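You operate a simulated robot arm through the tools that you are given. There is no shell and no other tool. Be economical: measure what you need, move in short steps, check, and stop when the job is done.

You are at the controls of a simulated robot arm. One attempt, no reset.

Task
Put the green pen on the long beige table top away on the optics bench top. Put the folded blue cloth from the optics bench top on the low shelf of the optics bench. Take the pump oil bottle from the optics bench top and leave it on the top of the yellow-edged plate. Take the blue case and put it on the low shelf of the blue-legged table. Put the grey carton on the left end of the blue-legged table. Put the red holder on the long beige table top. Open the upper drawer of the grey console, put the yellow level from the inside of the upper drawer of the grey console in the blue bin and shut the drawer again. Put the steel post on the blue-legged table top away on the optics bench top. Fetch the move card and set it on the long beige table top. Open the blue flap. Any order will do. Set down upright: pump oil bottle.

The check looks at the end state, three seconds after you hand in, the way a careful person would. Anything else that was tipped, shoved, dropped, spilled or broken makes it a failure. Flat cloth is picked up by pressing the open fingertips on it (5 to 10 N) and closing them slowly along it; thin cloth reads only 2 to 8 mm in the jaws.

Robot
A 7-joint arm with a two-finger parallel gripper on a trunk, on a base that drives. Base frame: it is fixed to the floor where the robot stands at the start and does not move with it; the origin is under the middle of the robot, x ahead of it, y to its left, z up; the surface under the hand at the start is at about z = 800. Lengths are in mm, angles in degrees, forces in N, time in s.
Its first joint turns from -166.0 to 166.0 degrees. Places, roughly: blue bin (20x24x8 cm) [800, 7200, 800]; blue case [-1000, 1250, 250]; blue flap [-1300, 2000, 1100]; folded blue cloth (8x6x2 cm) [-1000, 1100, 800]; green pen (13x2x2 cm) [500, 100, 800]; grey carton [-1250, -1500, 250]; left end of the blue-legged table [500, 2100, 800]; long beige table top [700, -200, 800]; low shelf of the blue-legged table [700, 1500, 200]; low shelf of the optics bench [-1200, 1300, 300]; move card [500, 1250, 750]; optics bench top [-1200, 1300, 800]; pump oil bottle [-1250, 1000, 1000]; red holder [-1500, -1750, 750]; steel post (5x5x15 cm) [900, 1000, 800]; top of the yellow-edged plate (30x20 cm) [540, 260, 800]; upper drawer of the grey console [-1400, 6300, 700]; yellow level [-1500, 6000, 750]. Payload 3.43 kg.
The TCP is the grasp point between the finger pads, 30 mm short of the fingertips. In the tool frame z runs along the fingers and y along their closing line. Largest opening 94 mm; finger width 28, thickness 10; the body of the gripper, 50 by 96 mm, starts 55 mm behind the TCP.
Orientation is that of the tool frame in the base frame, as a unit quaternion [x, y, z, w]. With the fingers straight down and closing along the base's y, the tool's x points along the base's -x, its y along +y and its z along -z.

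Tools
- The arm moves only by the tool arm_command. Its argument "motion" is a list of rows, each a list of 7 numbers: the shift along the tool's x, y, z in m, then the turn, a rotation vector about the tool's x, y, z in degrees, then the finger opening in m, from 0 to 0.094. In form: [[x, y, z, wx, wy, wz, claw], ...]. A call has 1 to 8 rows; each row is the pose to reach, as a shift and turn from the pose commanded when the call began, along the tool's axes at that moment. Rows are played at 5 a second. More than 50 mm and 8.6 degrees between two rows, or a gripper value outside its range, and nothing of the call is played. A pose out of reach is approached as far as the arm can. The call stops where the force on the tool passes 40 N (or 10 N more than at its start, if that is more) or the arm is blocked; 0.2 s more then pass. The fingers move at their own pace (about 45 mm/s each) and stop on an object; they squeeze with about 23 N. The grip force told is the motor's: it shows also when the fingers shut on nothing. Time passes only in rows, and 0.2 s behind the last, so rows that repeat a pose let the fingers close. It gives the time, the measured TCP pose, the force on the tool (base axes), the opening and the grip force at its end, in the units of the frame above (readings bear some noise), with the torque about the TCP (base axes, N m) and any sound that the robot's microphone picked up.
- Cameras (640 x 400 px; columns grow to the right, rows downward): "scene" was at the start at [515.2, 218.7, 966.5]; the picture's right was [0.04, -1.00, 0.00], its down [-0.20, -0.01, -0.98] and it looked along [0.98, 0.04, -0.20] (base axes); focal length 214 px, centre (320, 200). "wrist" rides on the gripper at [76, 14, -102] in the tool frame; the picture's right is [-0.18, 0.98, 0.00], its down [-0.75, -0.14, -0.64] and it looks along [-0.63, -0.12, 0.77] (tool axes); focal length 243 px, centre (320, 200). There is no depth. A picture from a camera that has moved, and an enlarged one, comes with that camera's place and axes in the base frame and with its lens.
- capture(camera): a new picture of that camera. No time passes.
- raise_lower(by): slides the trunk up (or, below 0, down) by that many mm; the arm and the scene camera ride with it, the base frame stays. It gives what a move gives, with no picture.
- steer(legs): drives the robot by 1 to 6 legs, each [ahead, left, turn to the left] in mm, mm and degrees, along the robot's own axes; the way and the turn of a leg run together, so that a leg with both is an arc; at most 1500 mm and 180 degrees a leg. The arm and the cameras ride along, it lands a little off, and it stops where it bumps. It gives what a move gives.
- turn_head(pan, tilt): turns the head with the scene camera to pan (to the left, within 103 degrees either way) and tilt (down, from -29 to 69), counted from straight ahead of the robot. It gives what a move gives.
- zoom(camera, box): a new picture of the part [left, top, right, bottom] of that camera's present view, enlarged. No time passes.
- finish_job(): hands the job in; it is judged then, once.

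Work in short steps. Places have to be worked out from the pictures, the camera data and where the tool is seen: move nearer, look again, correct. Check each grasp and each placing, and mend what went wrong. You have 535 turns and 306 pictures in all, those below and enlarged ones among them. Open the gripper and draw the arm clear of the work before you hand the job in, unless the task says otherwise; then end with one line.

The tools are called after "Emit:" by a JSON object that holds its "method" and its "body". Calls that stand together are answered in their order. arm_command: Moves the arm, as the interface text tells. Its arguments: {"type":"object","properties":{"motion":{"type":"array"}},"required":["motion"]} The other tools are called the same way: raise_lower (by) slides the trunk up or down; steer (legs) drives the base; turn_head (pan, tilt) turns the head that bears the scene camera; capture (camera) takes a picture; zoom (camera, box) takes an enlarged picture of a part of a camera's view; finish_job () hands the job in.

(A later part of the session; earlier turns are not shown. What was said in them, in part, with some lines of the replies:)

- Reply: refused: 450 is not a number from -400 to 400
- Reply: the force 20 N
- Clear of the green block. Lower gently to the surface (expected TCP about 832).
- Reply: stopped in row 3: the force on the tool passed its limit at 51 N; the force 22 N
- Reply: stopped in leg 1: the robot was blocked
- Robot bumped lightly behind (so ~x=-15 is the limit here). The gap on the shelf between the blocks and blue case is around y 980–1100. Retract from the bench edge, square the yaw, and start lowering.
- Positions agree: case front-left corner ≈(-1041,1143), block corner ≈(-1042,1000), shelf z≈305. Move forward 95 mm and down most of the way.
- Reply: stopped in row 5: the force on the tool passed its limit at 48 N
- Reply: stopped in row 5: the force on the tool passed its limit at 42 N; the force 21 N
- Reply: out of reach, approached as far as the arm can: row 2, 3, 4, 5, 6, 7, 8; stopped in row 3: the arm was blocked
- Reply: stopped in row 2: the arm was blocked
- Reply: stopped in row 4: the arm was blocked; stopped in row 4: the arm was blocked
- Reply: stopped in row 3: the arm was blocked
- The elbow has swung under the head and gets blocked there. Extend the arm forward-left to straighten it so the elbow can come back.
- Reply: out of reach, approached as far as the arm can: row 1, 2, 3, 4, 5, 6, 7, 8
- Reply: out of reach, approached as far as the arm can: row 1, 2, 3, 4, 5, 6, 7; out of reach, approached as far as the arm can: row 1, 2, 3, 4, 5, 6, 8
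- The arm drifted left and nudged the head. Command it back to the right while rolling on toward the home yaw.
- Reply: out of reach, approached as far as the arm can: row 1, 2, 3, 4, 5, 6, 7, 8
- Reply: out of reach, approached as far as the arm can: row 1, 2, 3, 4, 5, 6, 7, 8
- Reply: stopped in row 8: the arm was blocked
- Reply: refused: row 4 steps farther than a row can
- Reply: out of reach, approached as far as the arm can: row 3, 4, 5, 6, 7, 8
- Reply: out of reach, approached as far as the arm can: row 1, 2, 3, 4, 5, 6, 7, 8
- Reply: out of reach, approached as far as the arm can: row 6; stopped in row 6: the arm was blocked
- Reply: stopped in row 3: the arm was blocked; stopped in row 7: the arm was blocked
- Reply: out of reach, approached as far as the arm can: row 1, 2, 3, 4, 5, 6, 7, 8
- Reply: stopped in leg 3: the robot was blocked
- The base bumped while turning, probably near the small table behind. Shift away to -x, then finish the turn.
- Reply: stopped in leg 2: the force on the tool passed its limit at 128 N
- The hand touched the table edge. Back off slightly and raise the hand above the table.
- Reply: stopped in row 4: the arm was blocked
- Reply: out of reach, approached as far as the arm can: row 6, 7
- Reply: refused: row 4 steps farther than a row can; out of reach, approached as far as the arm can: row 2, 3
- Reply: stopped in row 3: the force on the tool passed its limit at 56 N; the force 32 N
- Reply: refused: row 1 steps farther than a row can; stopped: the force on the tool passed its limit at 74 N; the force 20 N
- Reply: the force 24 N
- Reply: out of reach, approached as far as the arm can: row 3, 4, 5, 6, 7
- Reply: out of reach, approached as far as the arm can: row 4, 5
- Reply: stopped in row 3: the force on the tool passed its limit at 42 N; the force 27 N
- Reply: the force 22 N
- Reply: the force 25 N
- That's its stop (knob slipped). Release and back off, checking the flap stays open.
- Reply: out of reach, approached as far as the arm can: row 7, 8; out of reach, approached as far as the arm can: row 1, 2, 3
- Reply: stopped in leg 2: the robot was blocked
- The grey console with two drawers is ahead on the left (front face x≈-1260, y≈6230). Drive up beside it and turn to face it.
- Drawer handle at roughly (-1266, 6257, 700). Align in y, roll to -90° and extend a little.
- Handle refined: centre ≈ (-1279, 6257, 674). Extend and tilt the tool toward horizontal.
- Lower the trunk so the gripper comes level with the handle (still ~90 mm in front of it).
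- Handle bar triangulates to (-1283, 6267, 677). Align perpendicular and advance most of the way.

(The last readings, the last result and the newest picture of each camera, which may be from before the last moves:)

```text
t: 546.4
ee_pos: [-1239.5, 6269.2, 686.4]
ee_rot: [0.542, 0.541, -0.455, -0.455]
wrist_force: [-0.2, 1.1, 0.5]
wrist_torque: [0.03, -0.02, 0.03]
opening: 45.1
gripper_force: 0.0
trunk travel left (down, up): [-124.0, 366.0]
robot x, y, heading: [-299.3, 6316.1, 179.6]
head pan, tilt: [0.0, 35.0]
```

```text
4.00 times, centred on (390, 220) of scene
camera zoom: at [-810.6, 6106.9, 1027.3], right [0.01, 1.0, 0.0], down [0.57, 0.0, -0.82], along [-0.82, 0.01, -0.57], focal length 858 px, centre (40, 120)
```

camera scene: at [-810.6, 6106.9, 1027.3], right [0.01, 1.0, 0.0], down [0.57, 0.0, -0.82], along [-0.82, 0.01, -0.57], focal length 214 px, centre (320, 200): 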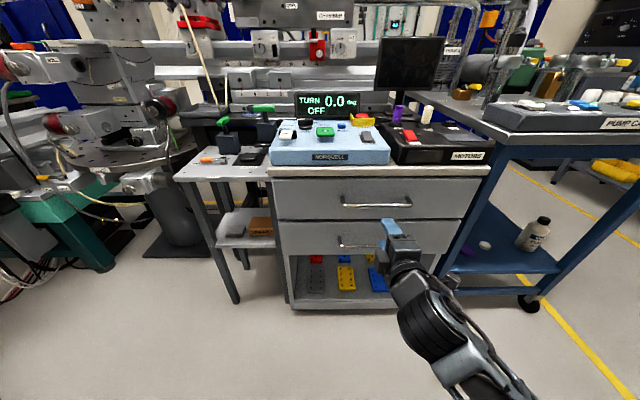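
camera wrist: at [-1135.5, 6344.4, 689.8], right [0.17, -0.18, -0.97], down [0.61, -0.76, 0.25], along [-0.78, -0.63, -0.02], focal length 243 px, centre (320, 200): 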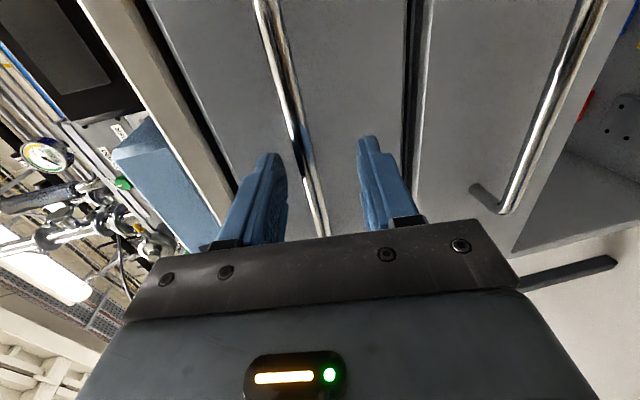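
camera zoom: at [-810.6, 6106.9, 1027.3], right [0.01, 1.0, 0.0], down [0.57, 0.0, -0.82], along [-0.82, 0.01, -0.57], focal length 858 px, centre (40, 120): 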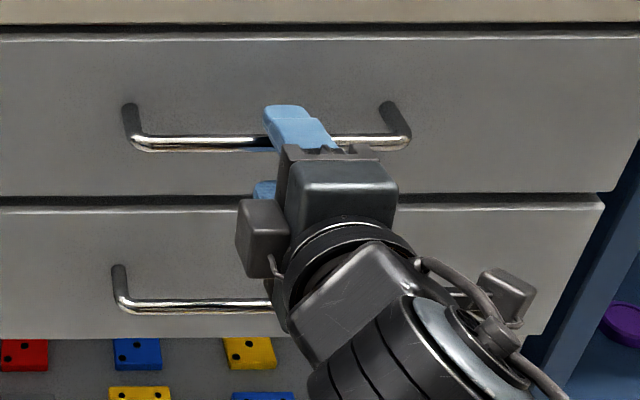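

Aligned around the bar. Advance 28 mm and close.

Emit:
{"method": "arm_command", "body": {"motion": [[0, 0, 0.014, 0, 0, 0, 0.045], [0, 0, 0.028, 0, 0, 0, 0.045], [0, 0, 0.028, 0, 0, 0, 0.03], [0, 0, 0.028, 0, 0, 0, 0.015], [0, 0, 0.028, 0, 0, 0, 0.003], [0, 0, 0.028, 0, 0, 0, 0.003], [0, 0, 0.028, 0, 0, 0, 0.003]]}}

Emit:
{"method": "zoom", "body": {"camera": "scene", "box": [320, 170, 460, 270]}}

```text
t: 548.0
ee_pos: [-1267.2, 6268.3, 684.8]
ee_rot: [0.539, 0.541, -0.456, -0.457]
wrist_force: [-5.4, 0.7, 38.0]
wrist_torque: [-0.07, -0.11, 0.58]
opening: 25.0
gripper_force: 19.3
trunk travel left (down, up): [-124.0, 366.0]
robot x, y, heading: [-301.7, 6319.7, 179.5]
head pan, tilt: [0.0, 35.0]
```

```text
4.00 times, centred on (390, 220) of scene
camera zoom: at [-809.8, 6106.9, 1028.0], right [0.01, 1.0, 0.0], down [0.57, 0.0, -0.82], along [-0.82, 0.01, -0.57], focal length 858 px, centre (40, 120)
```

zoom: 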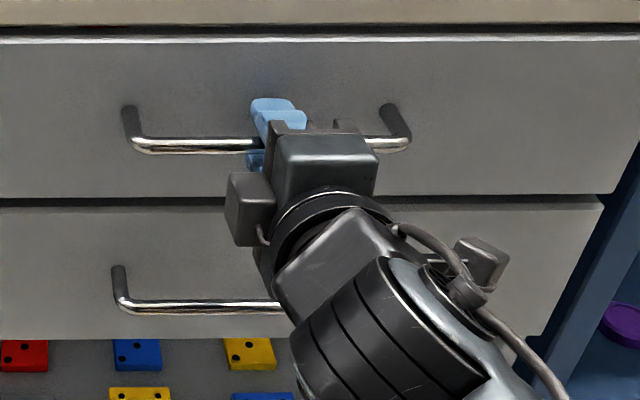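

The upper finger bears on the bar first; the tool is slightly low. Raise 7 mm so the grip centres.

Emit:
{"method": "arm_command", "body": {"motion": [[0, -0.003, 0, 0, 0, 0, 0.003], [0, -0.006, 0, 0, 0, 0, 0.003], [0, -0.008, 0, 0, 0, 0, 0.003], [0, -0.008, 0, 0, 0, 0, 0.003]]}}

```text
t: 549.0
ee_pos: [-1268.2, 6267.2, 689.4]
ee_rot: [0.542, 0.54, -0.455, -0.456]
wrist_force: [1.7, 6.0, 24.3]
wrist_torque: [0.03, -0.03, -0.04]
opening: 16.8
gripper_force: 11.8
trunk travel left (down, up): [-124.0, 366.0]
robot x, y, heading: [-300.7, 6316.7, 179.8]
head pan, tilt: [0.0, 35.0]
```

Emit:
{"method": "arm_command", "body": {"motion": [[0, -0.003, 0, 0, 0, 0, 0.003], [0, -0.005, 0, 0, 0, 0, 0.003], [0, -0.005, 0, 0, 0, 0, 0.003], [0, -0.005, 0, 0, 0, 0, 0.003]]}}

```text
t: 550.0
ee_pos: [-1268.4, 6267.2, 688.6]
ee_rot: [0.544, 0.542, -0.452, -0.454]
wrist_force: [23.7, 19.2, -15.2]
wrist_torque: [0.13, 0.03, 0.36]
opening: 16.1
gripper_force: 44.8
trunk travel left (down, up): [-124.0, 366.0]
robot x, y, heading: [-299.9, 6320.2, 179.7]
head pan, tilt: [0.0, 35.0]
```

Gripped firmly. Pull by driving back 120 mm.

Emit:
{"method": "steer", "body": {"legs": [[-120, 0, 0]]}}

Emit:
{"method": "capture", "body": {"camera": "scene"}}

```text
t: 551.2
ee_pos: [-1150.2, 6266.9, 689.4]
ee_rot: [0.544, 0.541, -0.452, -0.456]
wrist_force: [-1.4, 20.6, -29.2]
wrist_torque: [-0.05, 0.15, 0.53]
opening: 16.0
gripper_force: 44.6
trunk travel left (down, up): [-124.0, 366.0]
robot x, y, heading: [-177.0, 6320.6, 179.5]
head pan, tilt: [0.0, 35.0]
```

```text
101 pictures are left
camera scene: at [-692.0, 6106.5, 1026.9], right [0.01, 1.0, 0.0], down [0.57, -0.01, -0.82], along [-0.82, 0.01, -0.57], focal length 214 px, centre (320, 200)
```

scene: 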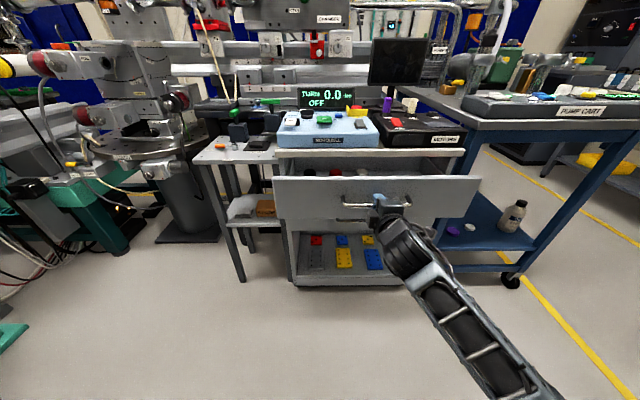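

The drawer is coming out. Pull another 130 mm.

Emit:
{"method": "steer", "body": {"legs": [[-130, 0, 0]]}}

Emit:
{"method": "turn_head", "body": {"pan": -5, "tilt": 45}}

Emit:
{"method": "capture", "body": {"camera": "scene"}}

```text
t: 552.5
ee_pos: [-1019.9, 6267.6, 689.3]
ee_rot: [0.546, 0.541, -0.449, -0.456]
wrist_force: [-1.7, 24.3, -14.6]
wrist_torque: [0.12, 0.01, -0.5]
opening: 16.1
gripper_force: 44.7
trunk travel left (down, up): [-124.0, 366.0]
robot x, y, heading: [-48.5, 6319.1, 179.6]
head pan, tilt: [0.0, 35.0]
```

```text
t: 553.2
ee_pos: [-1020.4, 6268.5, 689.3]
ee_rot: [0.545, 0.542, -0.449, -0.456]
wrist_force: [-1.6, 1.0, -4.6]
wrist_torque: [-0.04, 0.0, 0.18]
opening: 16.2
gripper_force: 44.8
trunk travel left (down, up): [-124.0, 366.0]
robot x, y, heading: [-51.4, 6315.9, 179.5]
head pan, tilt: [-5.0, 45.0]
```

```text
100 pictures are left
camera scene: at [-553.5, 6111.5, 1012.5], right [0.09, 1.0, 0.0], down [0.7, -0.07, -0.71], along [-0.7, 0.07, -0.71], focal length 214 px, centre (320, 200)
```

scene: 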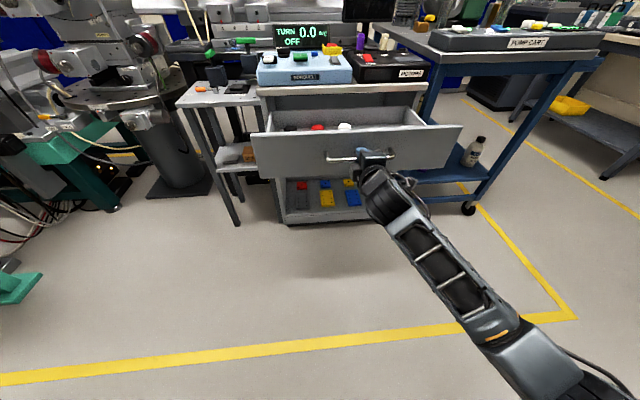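

Open ~250 mm. Release the handle and withdraw.

Emit:
{"method": "arm_command", "body": {"motion": [[0, 0, 0, 0, 0, 0, 0.03], [0, 0, 0, 0, 0, 0, 0.045], [0, 0, -0.03, 0, 0, 0, 0.045], [0, 0, -0.07, 0, 0, 0, 0.045]]}}

Emit:
{"method": "raise_lower", "body": {"by": 366}}

Emit:
{"method": "turn_head", "body": {"pan": -5, "tilt": 45}}

Emit:
{"method": "capture", "body": {"camera": "scene"}}

```text
t: 554.2
ee_pos: [-951.2, 6269.3, 704.6]
ee_rot: [0.545, 0.541, -0.45, -0.457]
wrist_force: [0.3, 0.8, -0.4]
wrist_torque: [-0.02, 0.03, 0.03]
opening: 45.0
gripper_force: 0.0
trunk travel left (down, up): [-124.0, 366.0]
robot x, y, heading: [-47.6, 6319.1, 179.4]
head pan, tilt: [-5.0, 45.0]
```

```text
t: 557.8
ee_pos: [-951.6, 6268.9, 1071.1]
ee_rot: [0.545, 0.54, -0.45, -0.456]
wrist_force: [1.5, -0.3, -0.2]
wrist_torque: [0.01, 0.01, 0.0]
opening: 45.1
gripper_force: 0.0
trunk travel left (down, up): [-490.0, 0.0]
robot x, y, heading: [-47.9, 6316.5, 179.7]
head pan, tilt: [-5.0, 45.0]
```

```text
t: 558.4
ee_pos: [-950.8, 6269.6, 1069.8]
ee_rot: [0.544, 0.541, -0.45, -0.457]
wrist_force: [0.3, 0.0, 0.4]
wrist_torque: [0.02, 0.0, 0.02]
opening: 45.0
gripper_force: 0.1
trunk travel left (down, up): [-490.0, 0.0]
robot x, y, heading: [-51.8, 6319.3, 179.6]
head pan, tilt: [-5.0, 45.0]
```

```text
99 pictures are left
camera scene: at [-553.3, 6111.5, 1378.5], right [0.09, 1.0, 0.0], down [0.7, -0.07, -0.71], along [-0.7, 0.07, -0.71], focal length 214 px, centre (320, 200)
```

scene: 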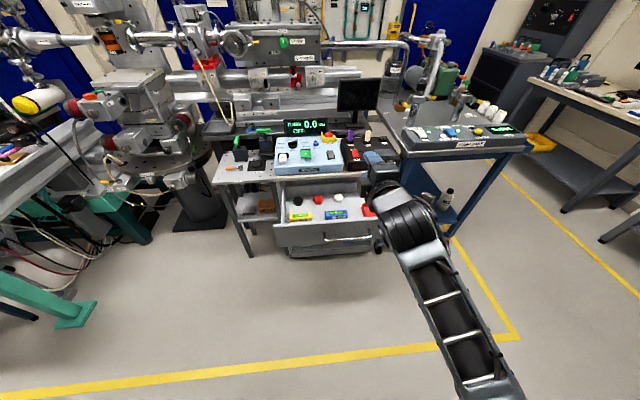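

Emit:
{"method": "zoom", "body": {"camera": "scene", "box": [265, 175, 395, 260]}}

```text
4.71 times, centred on (330, 218) of scene
camera zoom: at [-553.3, 6111.5, 1378.5], right [0.09, 1.0, 0.0], down [0.7, -0.07, -0.71], along [-0.7, 0.07, -0.71], focal length 1009 px, centre (273, 118)
```

zoom: 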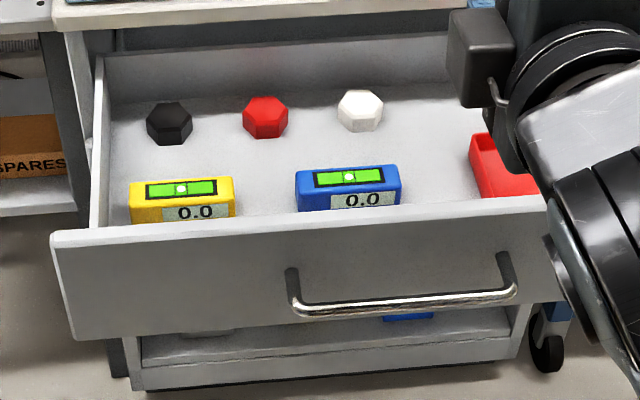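

The yellow level lies left in the drawer, beside a blue one. Bring the tool vertical again (closing along x).

Emit:
{"method": "arm_command", "body": {"motion": [[0, 0, 0, -8.2, 0, 0, 0.06], [0, 0, 0, -16.4, 0, 0, 0.06], [0, 0, 0, -24.6, 0, 0, 0.06], [0, 0, 0, -32.8, 0, 0, 0.07], [0, 0, 0, -41, 0, 0, 0.07], [0, 0, 0, -49.2, 0, 0, 0.07], [0, 0, 0, -57.4, 0, 0, 0.08], [0, 0, 0, -65.6, 0, 0, 0.08]]}}

Emit:
{"method": "arm_command", "body": {"motion": [[0, 0, 0, -8.2, 0, 0, 0.08], [0, 0, 0, -14.4, 0, 0, 0.08]]}}

Emit:
{"method": "capture", "body": {"camera": "wrist"}}

```text
t: 560.2
ee_pos: [-950.8, 6269.3, 1070.1]
ee_rot: [0.705, 0.699, -0.083, -0.087]
wrist_force: [0.6, 0.0, 0.3]
wrist_torque: [0.02, 0.03, 0.02]
opening: 79.8
gripper_force: 0.0
trunk travel left (down, up): [-490.0, 0.0]
robot x, y, heading: [-42.6, 6316.4, 179.5]
head pan, tilt: [-5.0, 45.0]
```

```text
t: 560.8
ee_pos: [-951.4, 6268.5, 1069.4]
ee_rot: [0.711, 0.703, 0.005, 0.001]
wrist_force: [-0.1, 0.6, 0.0]
wrist_torque: [0.01, -0.02, 0.02]
opening: 80.3
gripper_force: 0.0
trunk travel left (down, up): [-490.0, 0.0]
robot x, y, heading: [-52.0, 6313.9, 179.5]
head pan, tilt: [-5.0, 45.0]
```

```text
97 pictures are left
camera wrist: at [-936.5, 6344.4, 1172.0], right [0.98, -0.19, 0.01], down [-0.15, -0.75, 0.64], along [-0.12, -0.63, -0.77], focal length 243 px, centre (320, 200)
```

wrist: 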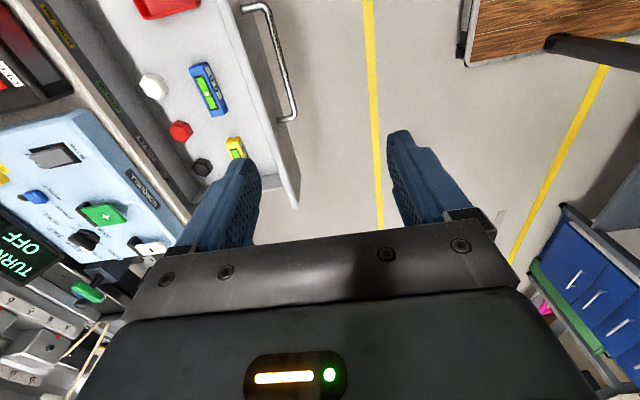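

Move over the level: drive left 178 mm and forward 150 mm, then look.

Emit:
{"method": "steer", "body": {"legs": [[150, 178, 0]]}}

Emit:
{"method": "capture", "body": {"camera": "wrist"}}

Emit:
{"method": "capture", "body": {"camera": "scene"}}

```text
t: 562.5
ee_pos: [-1099.5, 6091.4, 1071.0]
ee_rot: [0.711, 0.704, 0.004, 0.001]
wrist_force: [0.5, 0.3, 0.0]
wrist_torque: [-0.02, -0.04, 0.01]
opening: 79.9
gripper_force: 0.1
trunk travel left (down, up): [-490.0, 0.0]
robot x, y, heading: [-199.3, 6141.5, 179.5]
head pan, tilt: [-5.0, 45.0]
```

```text
96 pictures are left
camera wrist: at [-1085.0, 6167.6, 1172.3], right [0.98, -0.19, 0.01], down [-0.15, -0.75, 0.64], along [-0.12, -0.63, -0.77], focal length 243 px, centre (320, 200)
```

wrist: 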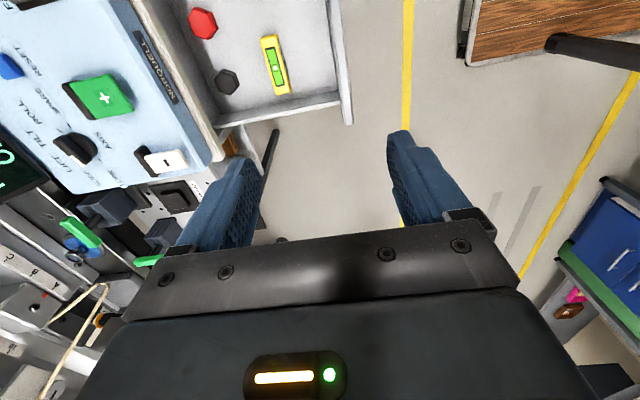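

```text
95 pictures are left
camera scene: at [-701.1, 5935.5, 1378.6], right [0.09, 1.0, 0.0], down [0.7, -0.06, -0.71], along [-0.7, 0.06, -0.71], focal length 214 px, centre (320, 200)
```

scene: 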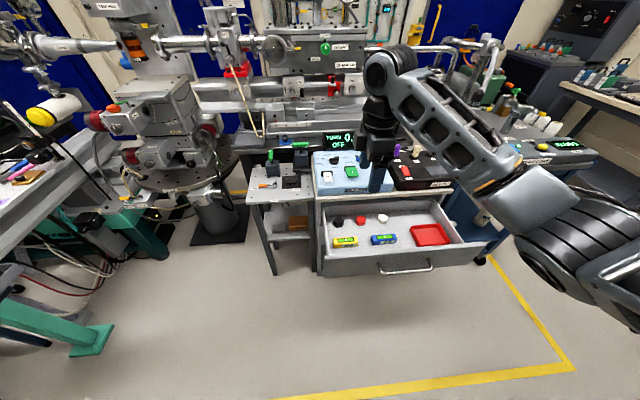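

Emit:
{"method": "zoom", "body": {"camera": "wrist", "box": [190, 10, 350, 130]}}

Emit:
{"method": "zoom", "body": {"camera": "scene", "box": [300, 190, 480, 290]}}

```text
3.33 times, centred on (270, 70) of wrist
camera zoom: at [-1085.0, 6167.6, 1172.3], right [0.98, -0.19, 0.01], down [-0.15, -0.75, 0.64], along [-0.12, -0.63, -0.77], focal length 809 px, centre (487, 633)
```

zoom: 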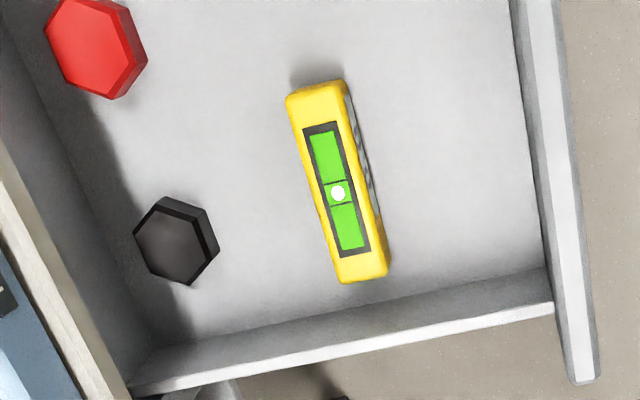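

```text
3.56 times, centred on (390, 240) of scene
camera zoom: at [-701.1, 5935.5, 1378.6], right [0.09, 1.0, 0.0], down [0.7, -0.06, -0.71], along [-0.7, 0.06, -0.71], focal length 763 px, centre (71, 58)
```

zoom: 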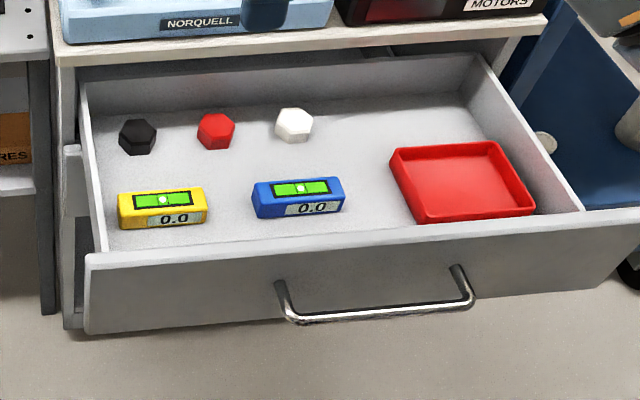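

Level's centre ≈ (-1185, 6082), top ≈656, ~33 mm thick. Drive closer, lower the trunk, and align above it.

Emit:
{"method": "steer", "body": {"legs": [[75, 8, 0]]}}

Emit:
{"method": "raise_lower", "body": {"by": -200}}

Emit:
{"method": "capture", "body": {"camera": "wrist"}}

```text
t: 563.5
ee_pos: [-1176.2, 6084.3, 1070.4]
ee_rot: [0.71, 0.704, 0.004, 0.0]
wrist_force: [0.1, 0.1, 0.6]
wrist_torque: [0.0, -0.01, 0.0]
opening: 80.0
gripper_force: 0.0
trunk travel left (down, up): [-490.0, 0.0]
robot x, y, heading: [-274.7, 6133.4, 179.9]
head pan, tilt: [-5.0, 45.0]
```

```text
t: 565.7
ee_pos: [-1175.9, 6084.6, 868.8]
ee_rot: [0.71, 0.704, 0.004, 0.001]
wrist_force: [0.2, -0.3, -0.3]
wrist_torque: [-0.03, -0.01, 0.0]
opening: 79.9
gripper_force: 0.1
trunk travel left (down, up): [-290.0, 200.0]
robot x, y, heading: [-273.1, 6130.4, 179.7]
head pan, tilt: [-5.0, 45.0]
```

```text
92 pictures are left
camera wrist: at [-1161.1, 6160.5, 972.3], right [0.98, -0.19, 0.01], down [-0.15, -0.75, 0.64], along [-0.12, -0.63, -0.77], focal length 243 px, centre (320, 200)
```

wrist: 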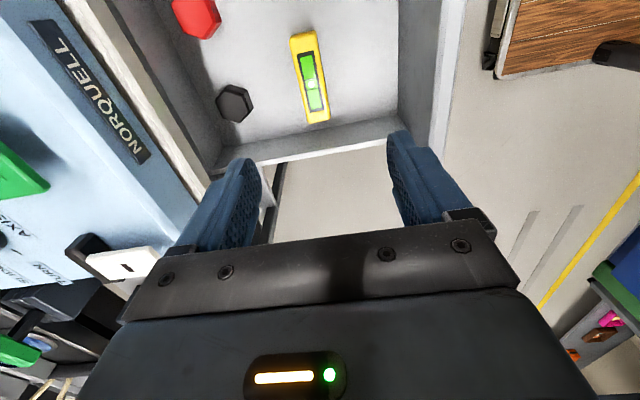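

Level confirmed at (-1186, 6082, 655). Descend to just above it with a 6° yaw correction.

Emit:
{"method": "arm_command", "body": {"motion": [[-0.001, -0.005, 0.04, 0, 0, -3, 0.07], [-0.0026, -0.01, 0.08, 0, 0, -6, 0.07], [-0.0026, -0.01, 0.125, 0, 0, -6, 0.07], [-0.0026, -0.01, 0.165, 0, 0, -6, 0.07], [-0.0026, -0.01, 0.185, 0, 0, -6, 0.07]]}}

Emit:
{"method": "capture", "body": {"camera": "wrist"}}

```text
t: 566.9
ee_pos: [-1185.1, 6080.4, 685.4]
ee_rot: [0.672, 0.74, 0.003, 0.0]
wrist_force: [0.5, -0.5, 1.0]
wrist_torque: [0.05, -0.07, 0.01]
opening: 70.0
gripper_force: 0.0
trunk travel left (down, up): [-290.0, 200.0]
robot x, y, heading: [-274.7, 6129.3, 179.7]
head pan, tilt: [-5.0, 45.0]
```

```text
91 pictures are left
camera wrist: at [-1178.7, 6158.5, 788.0], right [1.0, -0.09, 0.01], down [-0.07, -0.77, 0.64], along [-0.05, -0.64, -0.77], focal length 243 px, centre (320, 200)
```

wrist: 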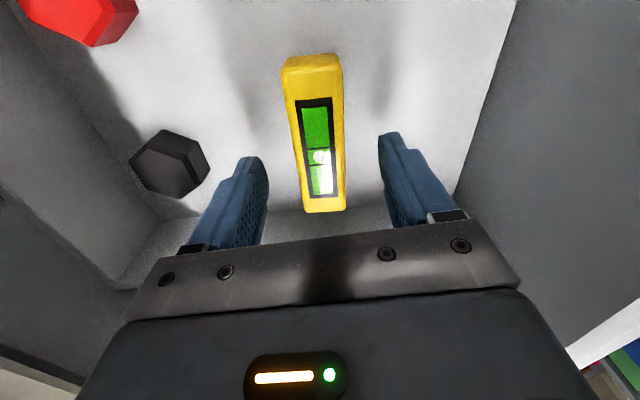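

Emit:
{"method": "arm_command", "body": {"motion": [[0, 0, 0.012, 0, 0, 0, 0.058], [0, 0, 0.022, 0, 0, 0, 0.058], [0, 0, 0.03, 0, 0, 0, 0.058], [0, 0, 0.03, 0, 0, 0, 0.04], [0, 0, 0.03, 0, 0, 0, 0.02], [0, 0, 0.03, 0, 0, 0, 0.02], [0, 0, 0.03, 0, 0, 0, 0.02]]}}

Emit:
{"method": "capture", "body": {"camera": "wrist"}}

```text
t: 568.5
ee_pos: [-1184.1, 6082.0, 655.5]
ee_rot: [0.673, 0.74, 0.004, 0.001]
wrist_force: [0.1, 0.4, -0.1]
wrist_torque: [0.01, 0.0, 0.02]
opening: 35.9
gripper_force: 22.8
trunk travel left (down, up): [-290.0, 200.0]
robot x, y, heading: [-274.5, 6132.5, 179.7]
head pan, tilt: [-5.0, 45.0]
```

```text
90 pictures are left
camera wrist: at [-1177.6, 6158.7, 758.3], right [1.0, -0.09, 0.01], down [-0.07, -0.77, 0.64], along [-0.05, -0.64, -0.77], focal length 243 px, centre (320, 200)
```

wrist: 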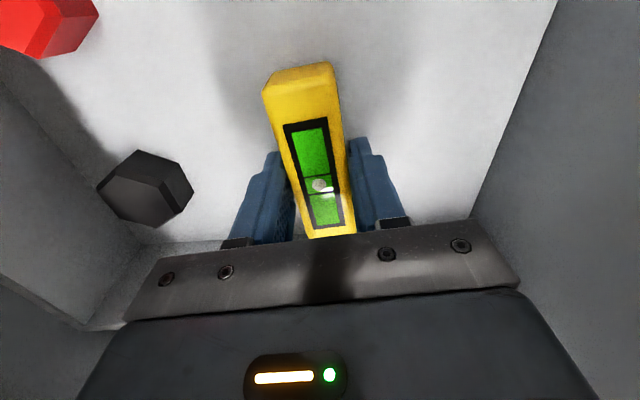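

Level gripped. Lift straight out.

Emit:
{"method": "arm_command", "body": {"motion": [[0, 0, -0.03, 0, 0, 0, 0.02], [0, 0, -0.075, 0, 0, 0, 0.02], [0, 0, -0.12, 0, 0, 0, 0.02], [0, 0, -0.165, 0, 0, 0, 0.02], [0, 0, -0.21, 0, 0, 0, 0.02]]}}

Emit:
{"method": "raise_lower", "body": {"by": 200}}

Emit:
{"method": "capture", "body": {"camera": "wrist"}}

```text
t: 569.7
ee_pos: [-1184.5, 6081.5, 865.5]
ee_rot: [0.672, 0.74, 0.004, 0.001]
wrist_force: [0.3, -0.1, -1.3]
wrist_torque: [0.02, 0.02, 0.03]
opening: 36.2
gripper_force: 22.8
trunk travel left (down, up): [-290.0, 200.0]
robot x, y, heading: [-270.0, 6135.2, 179.6]
head pan, tilt: [-5.0, 45.0]
```

```text
t: 571.9
ee_pos: [-1184.2, 6082.3, 1066.3]
ee_rot: [0.672, 0.74, 0.004, 0.001]
wrist_force: [0.2, -0.2, -1.5]
wrist_torque: [-0.02, 0.03, 0.0]
opening: 36.1
gripper_force: 23.1
trunk travel left (down, up): [-490.0, 0.0]
robot x, y, heading: [-271.3, 6133.6, 179.7]
head pan, tilt: [-5.0, 45.0]
```

```text
89 pictures are left
camera wrist: at [-1177.9, 6159.1, 1168.2], right [1.0, -0.09, 0.01], down [-0.07, -0.77, 0.64], along [-0.05, -0.64, -0.77], focal length 243 px, centre (320, 200)
```

wrist: 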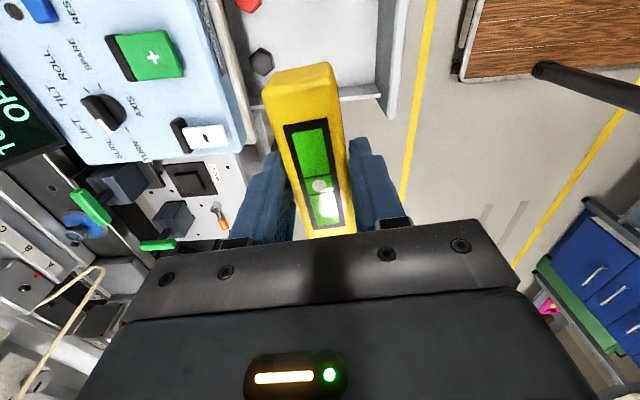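

Retract, raise, and drive toward the blue bin at about (800, 7200).

Emit:
{"method": "arm_command", "body": {"motion": [[0.004, 0.035, -0.02, 0, 0, 0, 0.02], [0.007, 0.07, -0.04, 0, 0, 0, 0.02], [0.01, 0.105, -0.06, 0, 0, 0, 0.02], [0.014, 0.14, -0.08, 0, 0, 0, 0.02]]}}

Emit:
{"method": "steer", "body": {"legs": [[-130, 0, 0], [0, 0, -90], [800, 0, 0]]}}

Emit:
{"method": "turn_head", "body": {"pan": -45, "tilt": 30}}

Emit:
{"method": "capture", "body": {"camera": "scene"}}

```text
t: 572.9
ee_pos: [-1046.6, 6105.6, 1148.0]
ee_rot: [0.672, 0.74, 0.005, 0.002]
wrist_force: [-0.4, 0.4, -1.2]
wrist_torque: [0.0, 0.0, 0.02]
opening: 36.1
gripper_force: 23.3
trunk travel left (down, up): [-490.0, 0.0]
robot x, y, heading: [-275.3, 6133.7, 179.9]
head pan, tilt: [-5.0, 45.0]
```

```text
t: 581.9
ee_pos: [-146.5, 7698.3, 1148.4]
ee_rot: [0.999, 0.04, 0.002, 0.003]
wrist_force: [0.7, 0.2, -2.1]
wrist_torque: [0.0, 0.02, 0.02]
opening: 36.1
gripper_force: 23.1
trunk travel left (down, up): [-490.0, 0.0]
robot x, y, heading: [-130.8, 6923.0, 89.0]
head pan, tilt: [-5.0, 45.0]
```

```text
t: 582.9
ee_pos: [-145.9, 7698.7, 1147.9]
ee_rot: [0.999, 0.04, 0.002, 0.003]
wrist_force: [0.2, 0.3, -1.6]
wrist_torque: [0.03, 0.0, 0.03]
opening: 36.0
gripper_force: 22.5
trunk travel left (down, up): [-490.0, 0.0]
robot x, y, heading: [-131.4, 6921.5, 89.0]
head pan, tilt: [-45.0, 30.0]
```

```text
88 pictures are left
camera scene: at [-272.0, 7413.0, 1401.1], right [0.69, -0.72, 0.0], down [-0.36, -0.35, -0.87], along [0.62, 0.6, -0.5], focal length 214 px, centre (320, 200)
```

scene: 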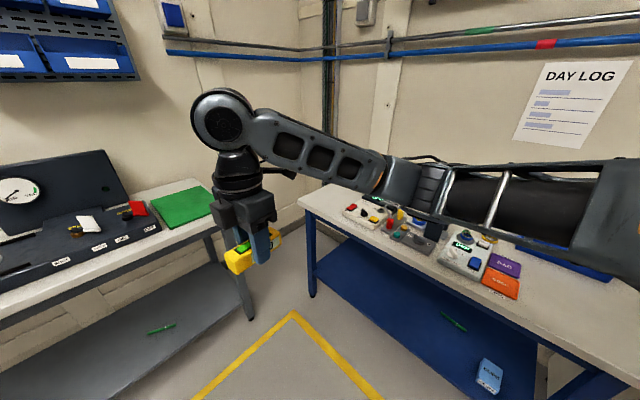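

The blue bin is on the table ahead-right near (740, 7160). Turn to face it.

Emit:
{"method": "steer", "body": {"legs": [[0, 0, -89]]}}

Emit:
{"method": "turn_head", "body": {"pan": 0, "tilt": 45}}

Emit:
{"method": "capture", "body": {"camera": "scene"}}

```text
t: 587.1
ee_pos: [642.4, 6955.1, 1147.2]
ee_rot: [0.742, -0.67, -0.001, 0.004]
wrist_force: [0.3, -0.5, -1.9]
wrist_torque: [0.0, 0.05, -0.01]
opening: 36.3
gripper_force: 22.9
trunk travel left (down, up): [-490.0, 0.0]
robot x, y, heading: [-126.2, 6928.7, 0.2]
head pan, tilt: [-45.0, 30.0]
```

```text
t: 588.2
ee_pos: [642.3, 6954.7, 1147.5]
ee_rot: [0.742, -0.67, 0.0, 0.004]
wrist_force: [-0.4, -0.6, -3.2]
wrist_torque: [0.02, 0.02, -0.01]
opening: 36.0
gripper_force: 23.3
trunk travel left (down, up): [-490.0, 0.0]
robot x, y, heading: [-129.6, 6927.0, -0.1]
head pan, tilt: [0.0, 45.0]
```

```text
87 pictures are left
camera scene: at [373.0, 7138.6, 1378.5], right [0.0, -1.0, 0.0], down [-0.71, 0.0, -0.71], along [0.71, 0.0, -0.71], focal length 214 px, centre (320, 200)
```

scene: 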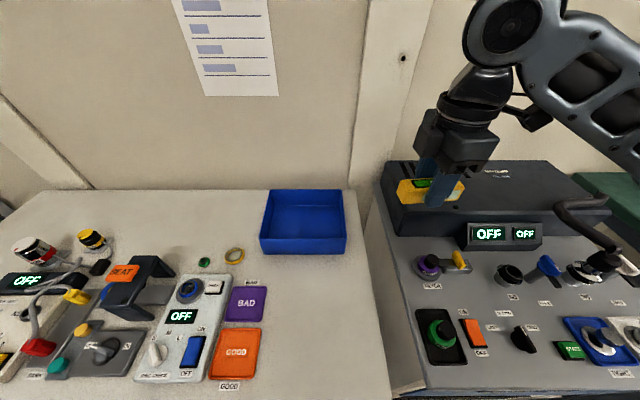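

Bin centre ≈ (815, 7195). Drive left 240 mm and forward 60, then extend over it.

Emit:
{"method": "steer", "body": {"legs": [[0, 240, 0], [60, 0, 0]]}}

Emit:
{"method": "capture", "body": {"camera": "scene"}}

```text
t: 590.5
ee_pos: [702.2, 7192.4, 1147.1]
ee_rot: [0.744, -0.668, -0.001, 0.004]
wrist_force: [-0.4, 1.2, -2.0]
wrist_torque: [0.0, -0.01, 0.0]
opening: 36.2
gripper_force: 23.4
trunk travel left (down, up): [-490.0, 0.0]
robot x, y, heading: [-70.2, 7156.5, 0.0]
head pan, tilt: [0.0, 45.0]
```

```text
86 pictures are left
camera scene: at [430.8, 7374.4, 1378.6], right [0.01, -1.0, 0.0], down [-0.71, 0.0, -0.71], along [0.71, 0.0, -0.71], focal length 214 px, centre (320, 200)
```

scene: 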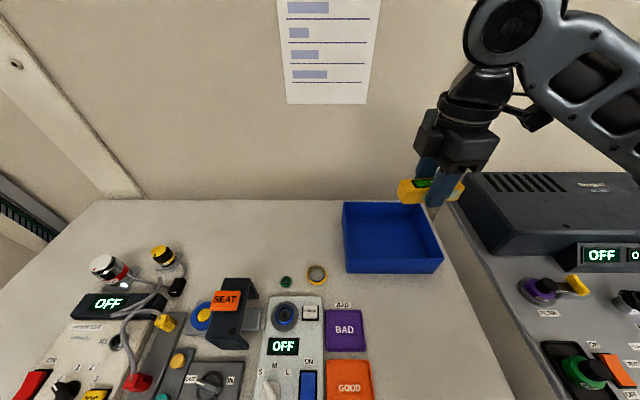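

Bin centre refined to (804, 7184), rim ≈890. Extend and lower the level into it.

Emit:
{"method": "arm_command", "body": {"motion": [[0.006, -0.033, 0, 0, 0, 0, 0.02], [0.012, -0.066, 0, 0, 0, 0, 0.02], [0.019, -0.1006, 0, 0, 0, 0, 0.02], [0.019, -0.1006, 0.045, 0, 0, 0, 0.02], [0.019, -0.1006, 0.09, 0, 0, 0, 0.02], [0.019, -0.1006, 0.135, 0, 0, 0, 0.02]]}}

Emit:
{"method": "capture", "body": {"camera": "wrist"}}

Emit:
{"method": "capture", "body": {"camera": "scene"}}

```text
t: 591.9
ee_pos: [802.8, 7184.2, 1011.6]
ee_rot: [0.743, -0.669, -0.001, 0.004]
wrist_force: [0.0, 0.8, -1.8]
wrist_torque: [0.02, 0.0, -0.03]
opening: 36.3
gripper_force: 23.4
trunk travel left (down, up): [-490.0, 0.0]
robot x, y, heading: [-70.9, 7157.8, 0.3]
head pan, tilt: [0.0, 45.0]
```

```text
85 pictures are left
camera wrist: at [797.9, 7108.2, 1114.0], right [-1.0, 0.08, 0.01], down [0.06, 0.77, 0.64], along [0.05, 0.64, -0.77], focal length 243 px, centre (320, 200)
```

wrist: 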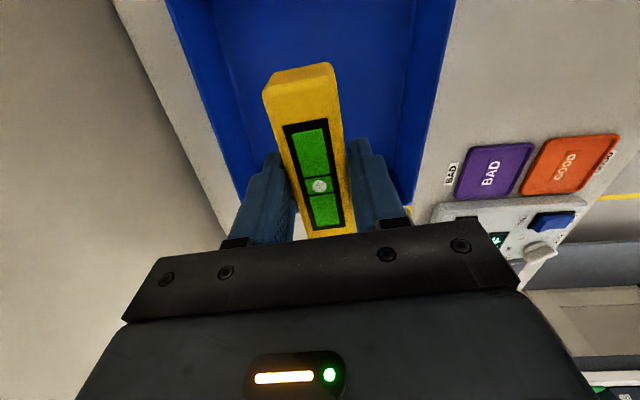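

```text
84 pictures are left
camera scene: at [430.9, 7374.3, 1378.6], right [0.01, -1.0, 0.0], down [-0.71, 0.0, -0.71], along [0.71, 0.0, -0.71], focal length 214 px, centre (320, 200)
```

scene: 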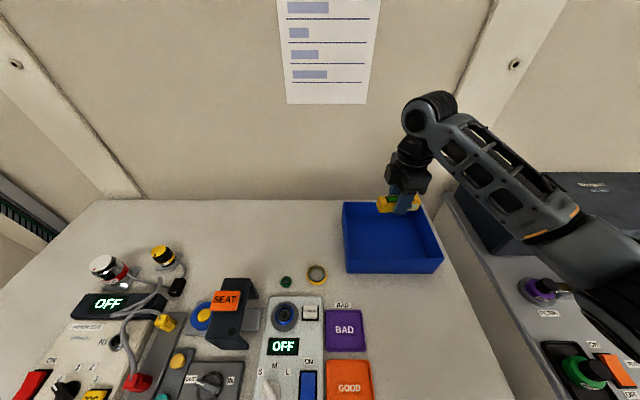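

Well centred in the bin. Lower to near the floor, then fine steps.

Emit:
{"method": "arm_command", "body": {"motion": [[0, 0, 0.045, 0, 0, 0, 0.02], [0, 0, 0.09, 0, 0, 0, 0.02], [0, 0, 0.125, 0, 0, 0, 0.02]]}}

Emit:
{"method": "arm_command", "body": {"motion": [[0, 0, 0.006, 0, 0, 0, 0.02], [0, 0, 0.012, 0, 0, 0, 0.02], [0, 0, 0.018, 0, 0, 0, 0.02], [0, 0, 0.023, 0, 0, 0, 0.02], [0, 0, 0.028, 0, 0, 0, 0.02]]}}

```text
t: 592.7
ee_pos: [800.9, 7184.2, 885.1]
ee_rot: [0.744, -0.668, 0.0, 0.003]
wrist_force: [-0.2, -0.2, -2.0]
wrist_torque: [0.01, 0.01, -0.01]
opening: 36.1
gripper_force: 23.0
trunk travel left (down, up): [-490.0, 0.0]
robot x, y, heading: [-75.1, 7156.0, 0.3]
head pan, tilt: [0.0, 45.0]
```

```text
t: 593.9
ee_pos: [804.7, 7182.7, 859.4]
ee_rot: [0.744, -0.669, -0.001, 0.004]
wrist_force: [0.0, -1.0, -0.4]
wrist_torque: [0.01, 0.02, 0.01]
opening: 36.0
gripper_force: 23.2
trunk travel left (down, up): [-490.0, 0.0]
robot x, y, heading: [-71.6, 7158.0, 0.0]
head pan, tilt: [0.0, 45.0]
```

Emit:
{"method": "arm_command", "body": {"motion": [[0, 0, 0.003, 0, 0, 0, 0.02], [0, 0, 0.006, 0, 0, 0, 0.02], [0, 0, 0.009, 0, 0, 0, 0.02], [0, 0, 0.012, 0, 0, 0, 0.02], [0, 0, 0.015, 0, 0, 0, 0.02], [0, 0, 0.018, 0, 0, 0, 0.02], [0, 0, 0.021, 0, 0, 0, 0.02]]}}

```text
t: 594.8
ee_pos: [805.8, 7182.8, 854.8]
ee_rot: [0.744, -0.668, 0.002, 0.0]
wrist_force: [1.3, 1.5, 17.1]
wrist_torque: [0.09, 0.28, 0.13]
opening: 36.2
gripper_force: 23.0
trunk travel left (down, up): [-490.0, 0.0]
robot x, y, heading: [-75.5, 7156.5, 0.2]
head pan, tilt: [0.0, 45.0]
stopped in row 4: the force on the tool passed its limit at 46 N (the readings are from after the stop); the commanded pose is now the measured one
```

On the bin floor. Release and rise.

Emit:
{"method": "arm_command", "body": {"motion": [[0, 0, -0.001, 0, 0, 0, 0.045], [0, 0, -0.001, 0, 0, 0, 0.06], [0, 0, -0.001, 0, 0, 0, 0.06], [0, 0, -0.045, 0, 0, 0, 0.06], [0, 0, -0.09, 0, 0, 0, 0.06], [0, 0, -0.135, 0, 0, 0, 0.06], [0, 0, -0.18, 0, 0, 0, 0.06], [0, 0, -0.225, 0, 0, 0, 0.06]]}}

Emit:
{"method": "capture", "body": {"camera": "wrist"}}

```text
t: 596.6
ee_pos: [807.0, 7185.4, 1078.9]
ee_rot: [0.745, -0.667, -0.002, 0.002]
wrist_force: [0.6, 0.4, -0.2]
wrist_torque: [-0.02, -0.01, -0.03]
opening: 59.9
gripper_force: 0.2
trunk travel left (down, up): [-490.0, 0.0]
robot x, y, heading: [-70.6, 7154.9, 0.5]
head pan, tilt: [0.0, 45.0]
```

```text
83 pictures are left
camera wrist: at [801.1, 7108.4, 1180.9], right [-1.0, 0.08, 0.0], down [0.06, 0.77, 0.64], along [0.05, 0.64, -0.77], focal length 243 px, centre (320, 200)
```

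wrist: 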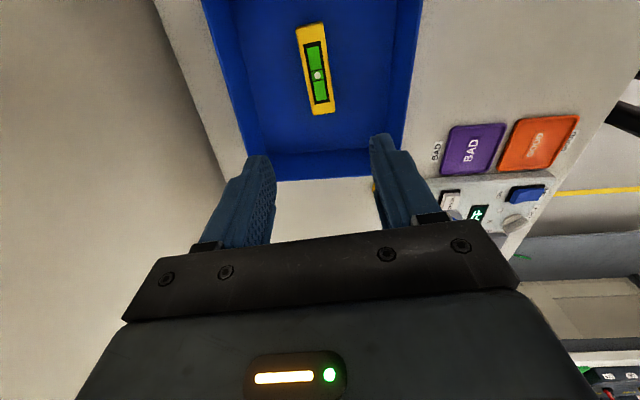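

The level is in the bin. Return to the console to shut the drawer.

Emit:
{"method": "steer", "body": {"legs": [[-130, 0, 0], [0, 0, 180], [0, 860, 0]]}}

Emit:
{"method": "turn_head", "body": {"pan": -5, "tilt": 45}}

Emit:
{"method": "capture", "body": {"camera": "scene"}}

```text
t: 609.4
ee_pos: [-1062.9, 6267.8, 1077.6]
ee_rot: [0.669, 0.743, 0.002, 0.001]
wrist_force: [-0.3, -0.6, -1.4]
wrist_torque: [0.01, 0.05, 0.03]
opening: 60.0
gripper_force: 0.1
trunk travel left (down, up): [-490.0, 0.0]
robot x, y, heading: [-184.7, 6292.9, -180.1]
head pan, tilt: [0.0, 45.0]
```

```text
t: 610.1
ee_pos: [-1064.4, 6267.4, 1079.9]
ee_rot: [0.67, 0.743, 0.002, 0.0]
wrist_force: [-1.0, -0.4, -0.2]
wrist_torque: [-0.01, 0.0, 0.02]
opening: 60.4
gripper_force: 0.1
trunk travel left (down, up): [-490.0, 0.0]
robot x, y, heading: [-188.3, 6290.5, -179.6]
head pan, tilt: [-5.0, 45.0]
```

```text
82 pictures are left
camera scene: at [-688.2, 6082.6, 1378.5], right [0.09, 1.0, 0.0], down [0.7, -0.06, -0.71], along [-0.7, 0.06, -0.71], focal length 214 px, centre (320, 200)
```

scene: 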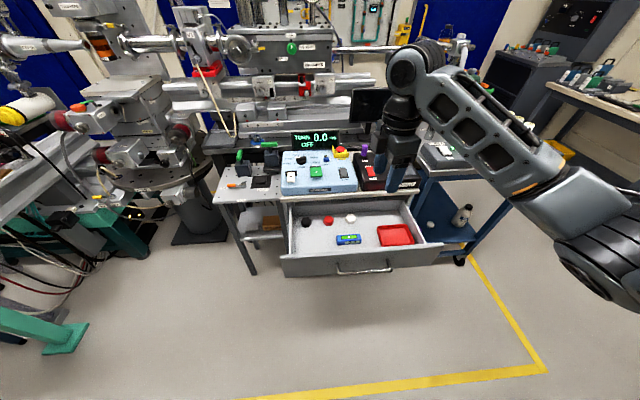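

Back off, then tilt the tool toward horizontal with fingers closed for pushing.

Emit:
{"method": "steer", "body": {"legs": [[-160, 0, 0]]}}

Emit:
{"method": "arm_command", "body": {"motion": [[0, 0, 0, 8.16, 0.84, 0, 0.03], [0, 0, 0, 16.3, 1.7, 0, 0.0], [0, 0, 0, 24.5, 2.5, 0, 0.0], [0, 0, 0, 32.6, 3.4, 0, 0.0], [0, 0, 0, 40.8, 4.2, 0, 0.0], [0, 0, 0, 49, 5, 0, 0.0], [0, 0, 0, 57.1, 5.9, 0, 0.0], [0, 0, 0, 65.3, 6.7, 0, 0.0]]}}

Emit:
{"method": "arm_command", "body": {"motion": [[0, 0, 0, 8.16, 0.84, 0, 0.0], [0, 0, 0, 14.9, 1.5, 0, 0.0]]}}

```text
t: 611.5
ee_pos: [-901.6, 6265.1, 1079.2]
ee_rot: [0.668, 0.744, 0.001, 0.0]
wrist_force: [0.1, -0.1, -0.2]
wrist_torque: [-0.02, 0.0, 0.01]
opening: 60.3
gripper_force: 0.1
trunk travel left (down, up): [-490.0, 0.0]
robot x, y, heading: [-25.1, 6293.0, -180.0]
head pan, tilt: [-5.0, 45.0]
```

```text
t: 613.3
ee_pos: [-902.1, 6265.4, 1079.3]
ee_rot: [0.562, 0.625, -0.362, -0.402]
wrist_force: [-0.3, 0.6, 0.3]
wrist_torque: [-0.04, 0.0, 0.0]
opening: 0.0
gripper_force: 22.9
trunk travel left (down, up): [-490.0, 0.0]
robot x, y, heading: [-19.8, 6293.8, -179.9]
head pan, tilt: [-5.0, 45.0]
```

```text
t: 613.9
ee_pos: [-902.1, 6266.1, 1077.6]
ee_rot: [0.509, 0.568, -0.433, -0.48]
wrist_force: [-0.4, -0.5, -0.4]
wrist_torque: [0.02, 0.01, 0.01]
opening: 0.0
gripper_force: 23.0
trunk travel left (down, up): [-490.0, 0.0]
robot x, y, heading: [-22.2, 6293.9, -179.7]
head pan, tilt: [-5.0, 45.0]
```

Emit:
{"method": "raise_lower", "body": {"by": -352}}

Emit:
{"method": "turn_head", "body": {"pan": -5, "tilt": 40}}

Emit:
{"method": "capture", "body": {"camera": "scene"}}

```text
t: 617.3
ee_pos: [-901.5, 6265.5, 727.1]
ee_rot: [0.509, 0.568, -0.434, -0.479]
wrist_force: [0.5, -0.5, 0.2]
wrist_torque: [0.0, 0.0, 0.0]
opening: 0.0
gripper_force: 23.1
trunk travel left (down, up): [-138.0, 352.0]
robot x, y, heading: [-23.7, 6288.6, -179.9]
head pan, tilt: [-5.0, 45.0]
```

```text
t: 618.0
ee_pos: [-902.5, 6265.1, 726.1]
ee_rot: [0.51, 0.569, -0.433, -0.478]
wrist_force: [0.4, -0.3, -0.9]
wrist_torque: [0.03, 0.0, 0.0]
opening: 0.0
gripper_force: 23.2
trunk travel left (down, up): [-138.0, 352.0]
robot x, y, heading: [-25.0, 6289.6, -179.9]
head pan, tilt: [-5.0, 40.0]
```

```text
81 pictures are left
camera scene: at [-529.9, 6081.9, 1033.7], right [0.08, 1.0, 0.0], down [0.64, -0.05, -0.77], along [-0.76, 0.06, -0.64], focal length 214 px, centre (320, 200)
```

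scene: 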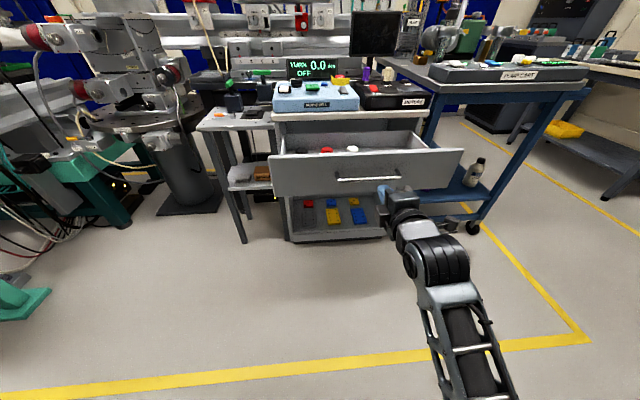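

Drive forward to push the drawer in.

Emit:
{"method": "steer", "body": {"legs": [[250, 0, 0]]}}

Emit:
{"method": "capture", "body": {"camera": "scene"}}

```text
t: 619.8
ee_pos: [-1150.0, 6265.1, 726.1]
ee_rot: [0.51, 0.568, -0.432, -0.479]
wrist_force: [-0.5, -0.8, 0.0]
wrist_torque: [-0.01, -0.01, -0.01]
opening: 0.1
gripper_force: 23.2
trunk travel left (down, up): [-138.0, 352.0]
robot x, y, heading: [-271.2, 6290.0, -179.9]
head pan, tilt: [-5.0, 40.0]
```

```text
80 pictures are left
camera scene: at [-778.7, 6081.3, 1033.7], right [0.08, 1.0, 0.0], down [0.64, -0.05, -0.77], along [-0.76, 0.06, -0.64], focal length 214 px, centre (320, 200)
```

scene: 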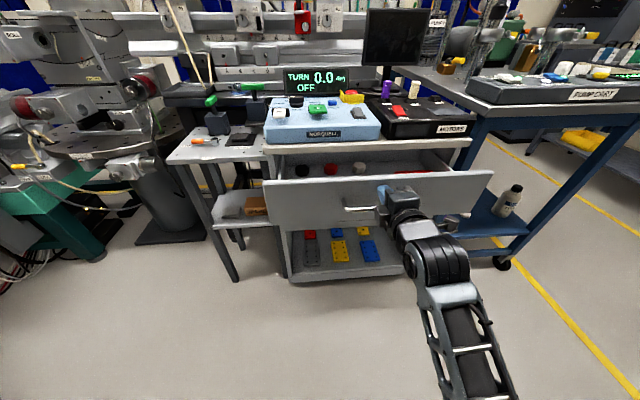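

The drawer is sliding in. Push the rest.

Emit:
{"method": "steer", "body": {"legs": [[120, 0, 0]]}}

Emit:
{"method": "capture", "body": {"camera": "scene"}}

```text
t: 621.0
ee_pos: [-1269.5, 6265.9, 726.6]
ee_rot: [0.51, 0.568, -0.433, -0.479]
wrist_force: [0.3, -0.1, 0.2]
wrist_torque: [0.02, -0.03, 0.02]
opening: 0.1
gripper_force: 23.3
trunk travel left (down, up): [-138.0, 352.0]
robot x, y, heading: [-393.3, 6288.1, -180.0]
head pan, tilt: [-5.0, 40.0]
```

```text
79 pictures are left
camera scene: at [-897.4, 6082.1, 1033.7], right [0.09, 1.0, 0.0], down [0.64, -0.06, -0.77], along [-0.76, 0.07, -0.64], focal length 214 px, centre (320, 200)
```

scene: 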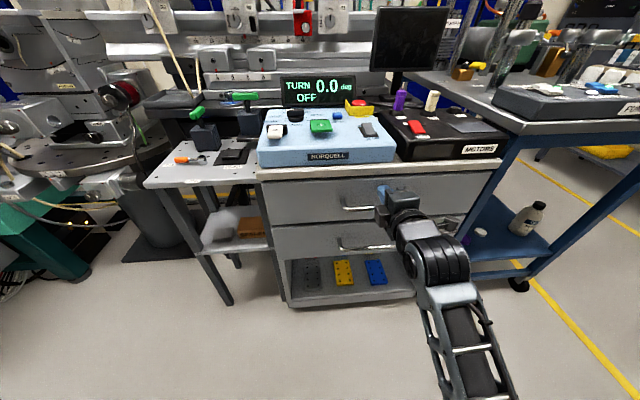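

Nearly shut. Finish the last bit with small arm steps until resistance rises.

Emit:
{"method": "arm_command", "body": {"motion": [[0, 0, 0.006, 0, 0, 0, 0.0], [0, 0, 0.012, 0, 0, 0, 0.0], [0, 0, 0.018, 0, 0, 0, 0.0], [0, 0, 0.024, 0, 0, 0, 0.0], [0, 0, 0.03, 0, 0, 0, 0.0]]}}

Emit:
{"method": "zoom", "body": {"camera": "scene", "box": [240, 140, 520, 310]}}

```text
t: 621.5
ee_pos: [-1272.1, 6266.8, 726.0]
ee_rot: [0.511, 0.567, -0.433, -0.48]
wrist_force: [21.8, 1.0, 0.9]
wrist_torque: [-0.03, 0.13, -0.31]
opening: 0.2
gripper_force: 23.7
trunk travel left (down, up): [-138.0, 352.0]
robot x, y, heading: [-391.2, 6296.0, -180.0]
head pan, tilt: [-5.0, 40.0]
stopped in row 2: the force on the tool passed its limit at 60 N (the readings are from after the stop); the commanded pose is now the measured one
```

```text
2.29 times, centred on (380, 225) of scene
camera zoom: at [-896.6, 6082.2, 1034.0], right [0.09, 1.0, 0.0], down [0.64, -0.06, -0.77], along [-0.76, 0.07, -0.64], focal length 490 px, centre (183, 143)
```

zoom: 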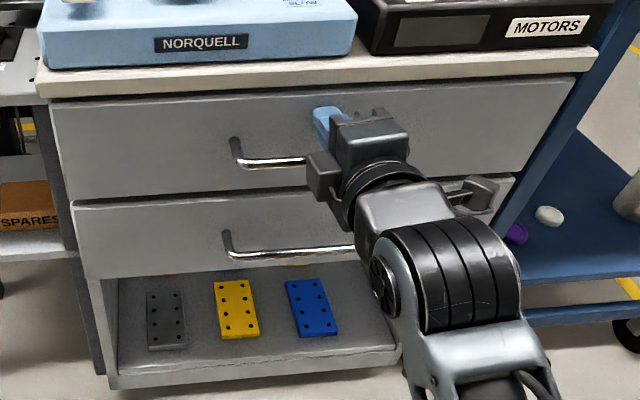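

The drawer hit its stop: shut. Back off and verify.

Emit:
{"method": "steer", "body": {"legs": [[-250, 0, 0]]}}

Emit:
{"method": "raise_lower", "body": {"by": 250}}

Emit:
{"method": "capture", "body": {"camera": "scene"}}

Emit:
{"method": "zoom", "body": {"camera": "scene", "box": [240, 140, 480, 290]}}

```text
t: 623.3
ee_pos: [-1027.0, 6261.2, 725.9]
ee_rot: [0.509, 0.57, -0.435, -0.477]
wrist_force: [-0.1, -0.7, 0.1]
wrist_torque: [0.01, 0.03, -0.02]
opening: 0.0
gripper_force: 23.7
trunk travel left (down, up): [-138.0, 352.0]
robot x, y, heading: [-144.0, 6293.6, -179.7]
head pan, tilt: [-5.0, 40.0]
```

```text
t: 625.9
ee_pos: [-1027.6, 6262.1, 974.8]
ee_rot: [0.51, 0.57, -0.434, -0.477]
wrist_force: [-0.5, 0.0, -0.7]
wrist_torque: [-0.01, 0.02, -0.01]
opening: 0.2
gripper_force: 22.8
trunk travel left (down, up): [-388.0, 102.0]
robot x, y, heading: [-145.0, 6293.8, -179.5]
head pan, tilt: [-5.0, 40.0]
```

```text
77 pictures are left
camera scene: at [-649.4, 6079.6, 1283.7], right [0.08, 1.0, 0.0], down [0.64, -0.05, -0.77], along [-0.76, 0.06, -0.64], focal length 214 px, centre (320, 200)
```

scene: 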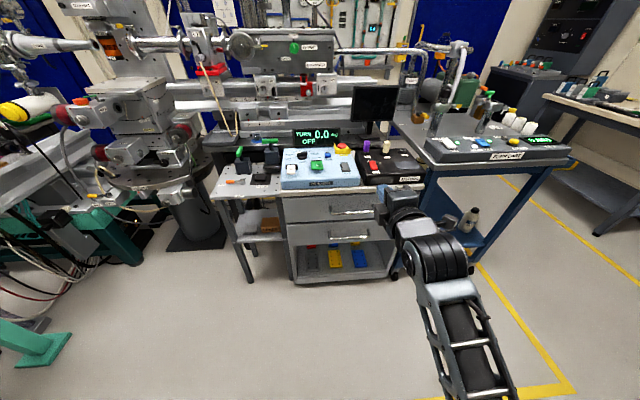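

```text
2.67 times, centred on (360, 215) of scene
camera zoom: at [-649.4, 6079.6, 1283.7], right [0.08, 1.0, 0.0], down [0.64, -0.05, -0.77], along [-0.76, 0.06, -0.64], focal length 572 px, centre (213, 160)
```

zoom: 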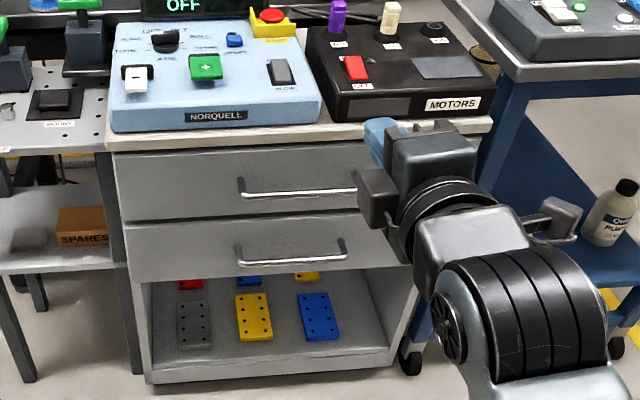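

The drawer is shut and everything is placed. Open the gripper clear of the work and hand in.

Emit:
{"method": "arm_command", "body": {"motion": [[0, 0, -0.02, 0, 0, 0, 0.05], [0, 0, -0.04, 0, 0, 0, 0.09], [0, 0, -0.04, 0, 0, 0, 0.09], [0, 0, -0.04, 0, 0, 0, 0.09]]}}

Emit:
{"method": "finish_job", "body": {}}

```text
t: 626.9
ee_pos: [-986.3, 6263.2, 981.0]
ee_rot: [0.509, 0.57, -0.434, -0.478]
wrist_force: [0.1, 0.4, 0.0]
wrist_torque: [-0.03, 0.0, 0.03]
opening: 85.2
gripper_force: 0.0
trunk travel left (down, up): [-388.0, 102.0]
robot x, y, heading: [-146.1, 6292.4, -179.4]
head pan, tilt: [-5.0, 40.0]
```

```text
The job is handed in.
```

All ten tasks are done and the job is handed in, but the hand pressed on the grey table's apparatus once (74 N) and hit that table's edge once (128 N), and the base bumped obstacles a few times; I saw no visible damage where I looked afterwards.
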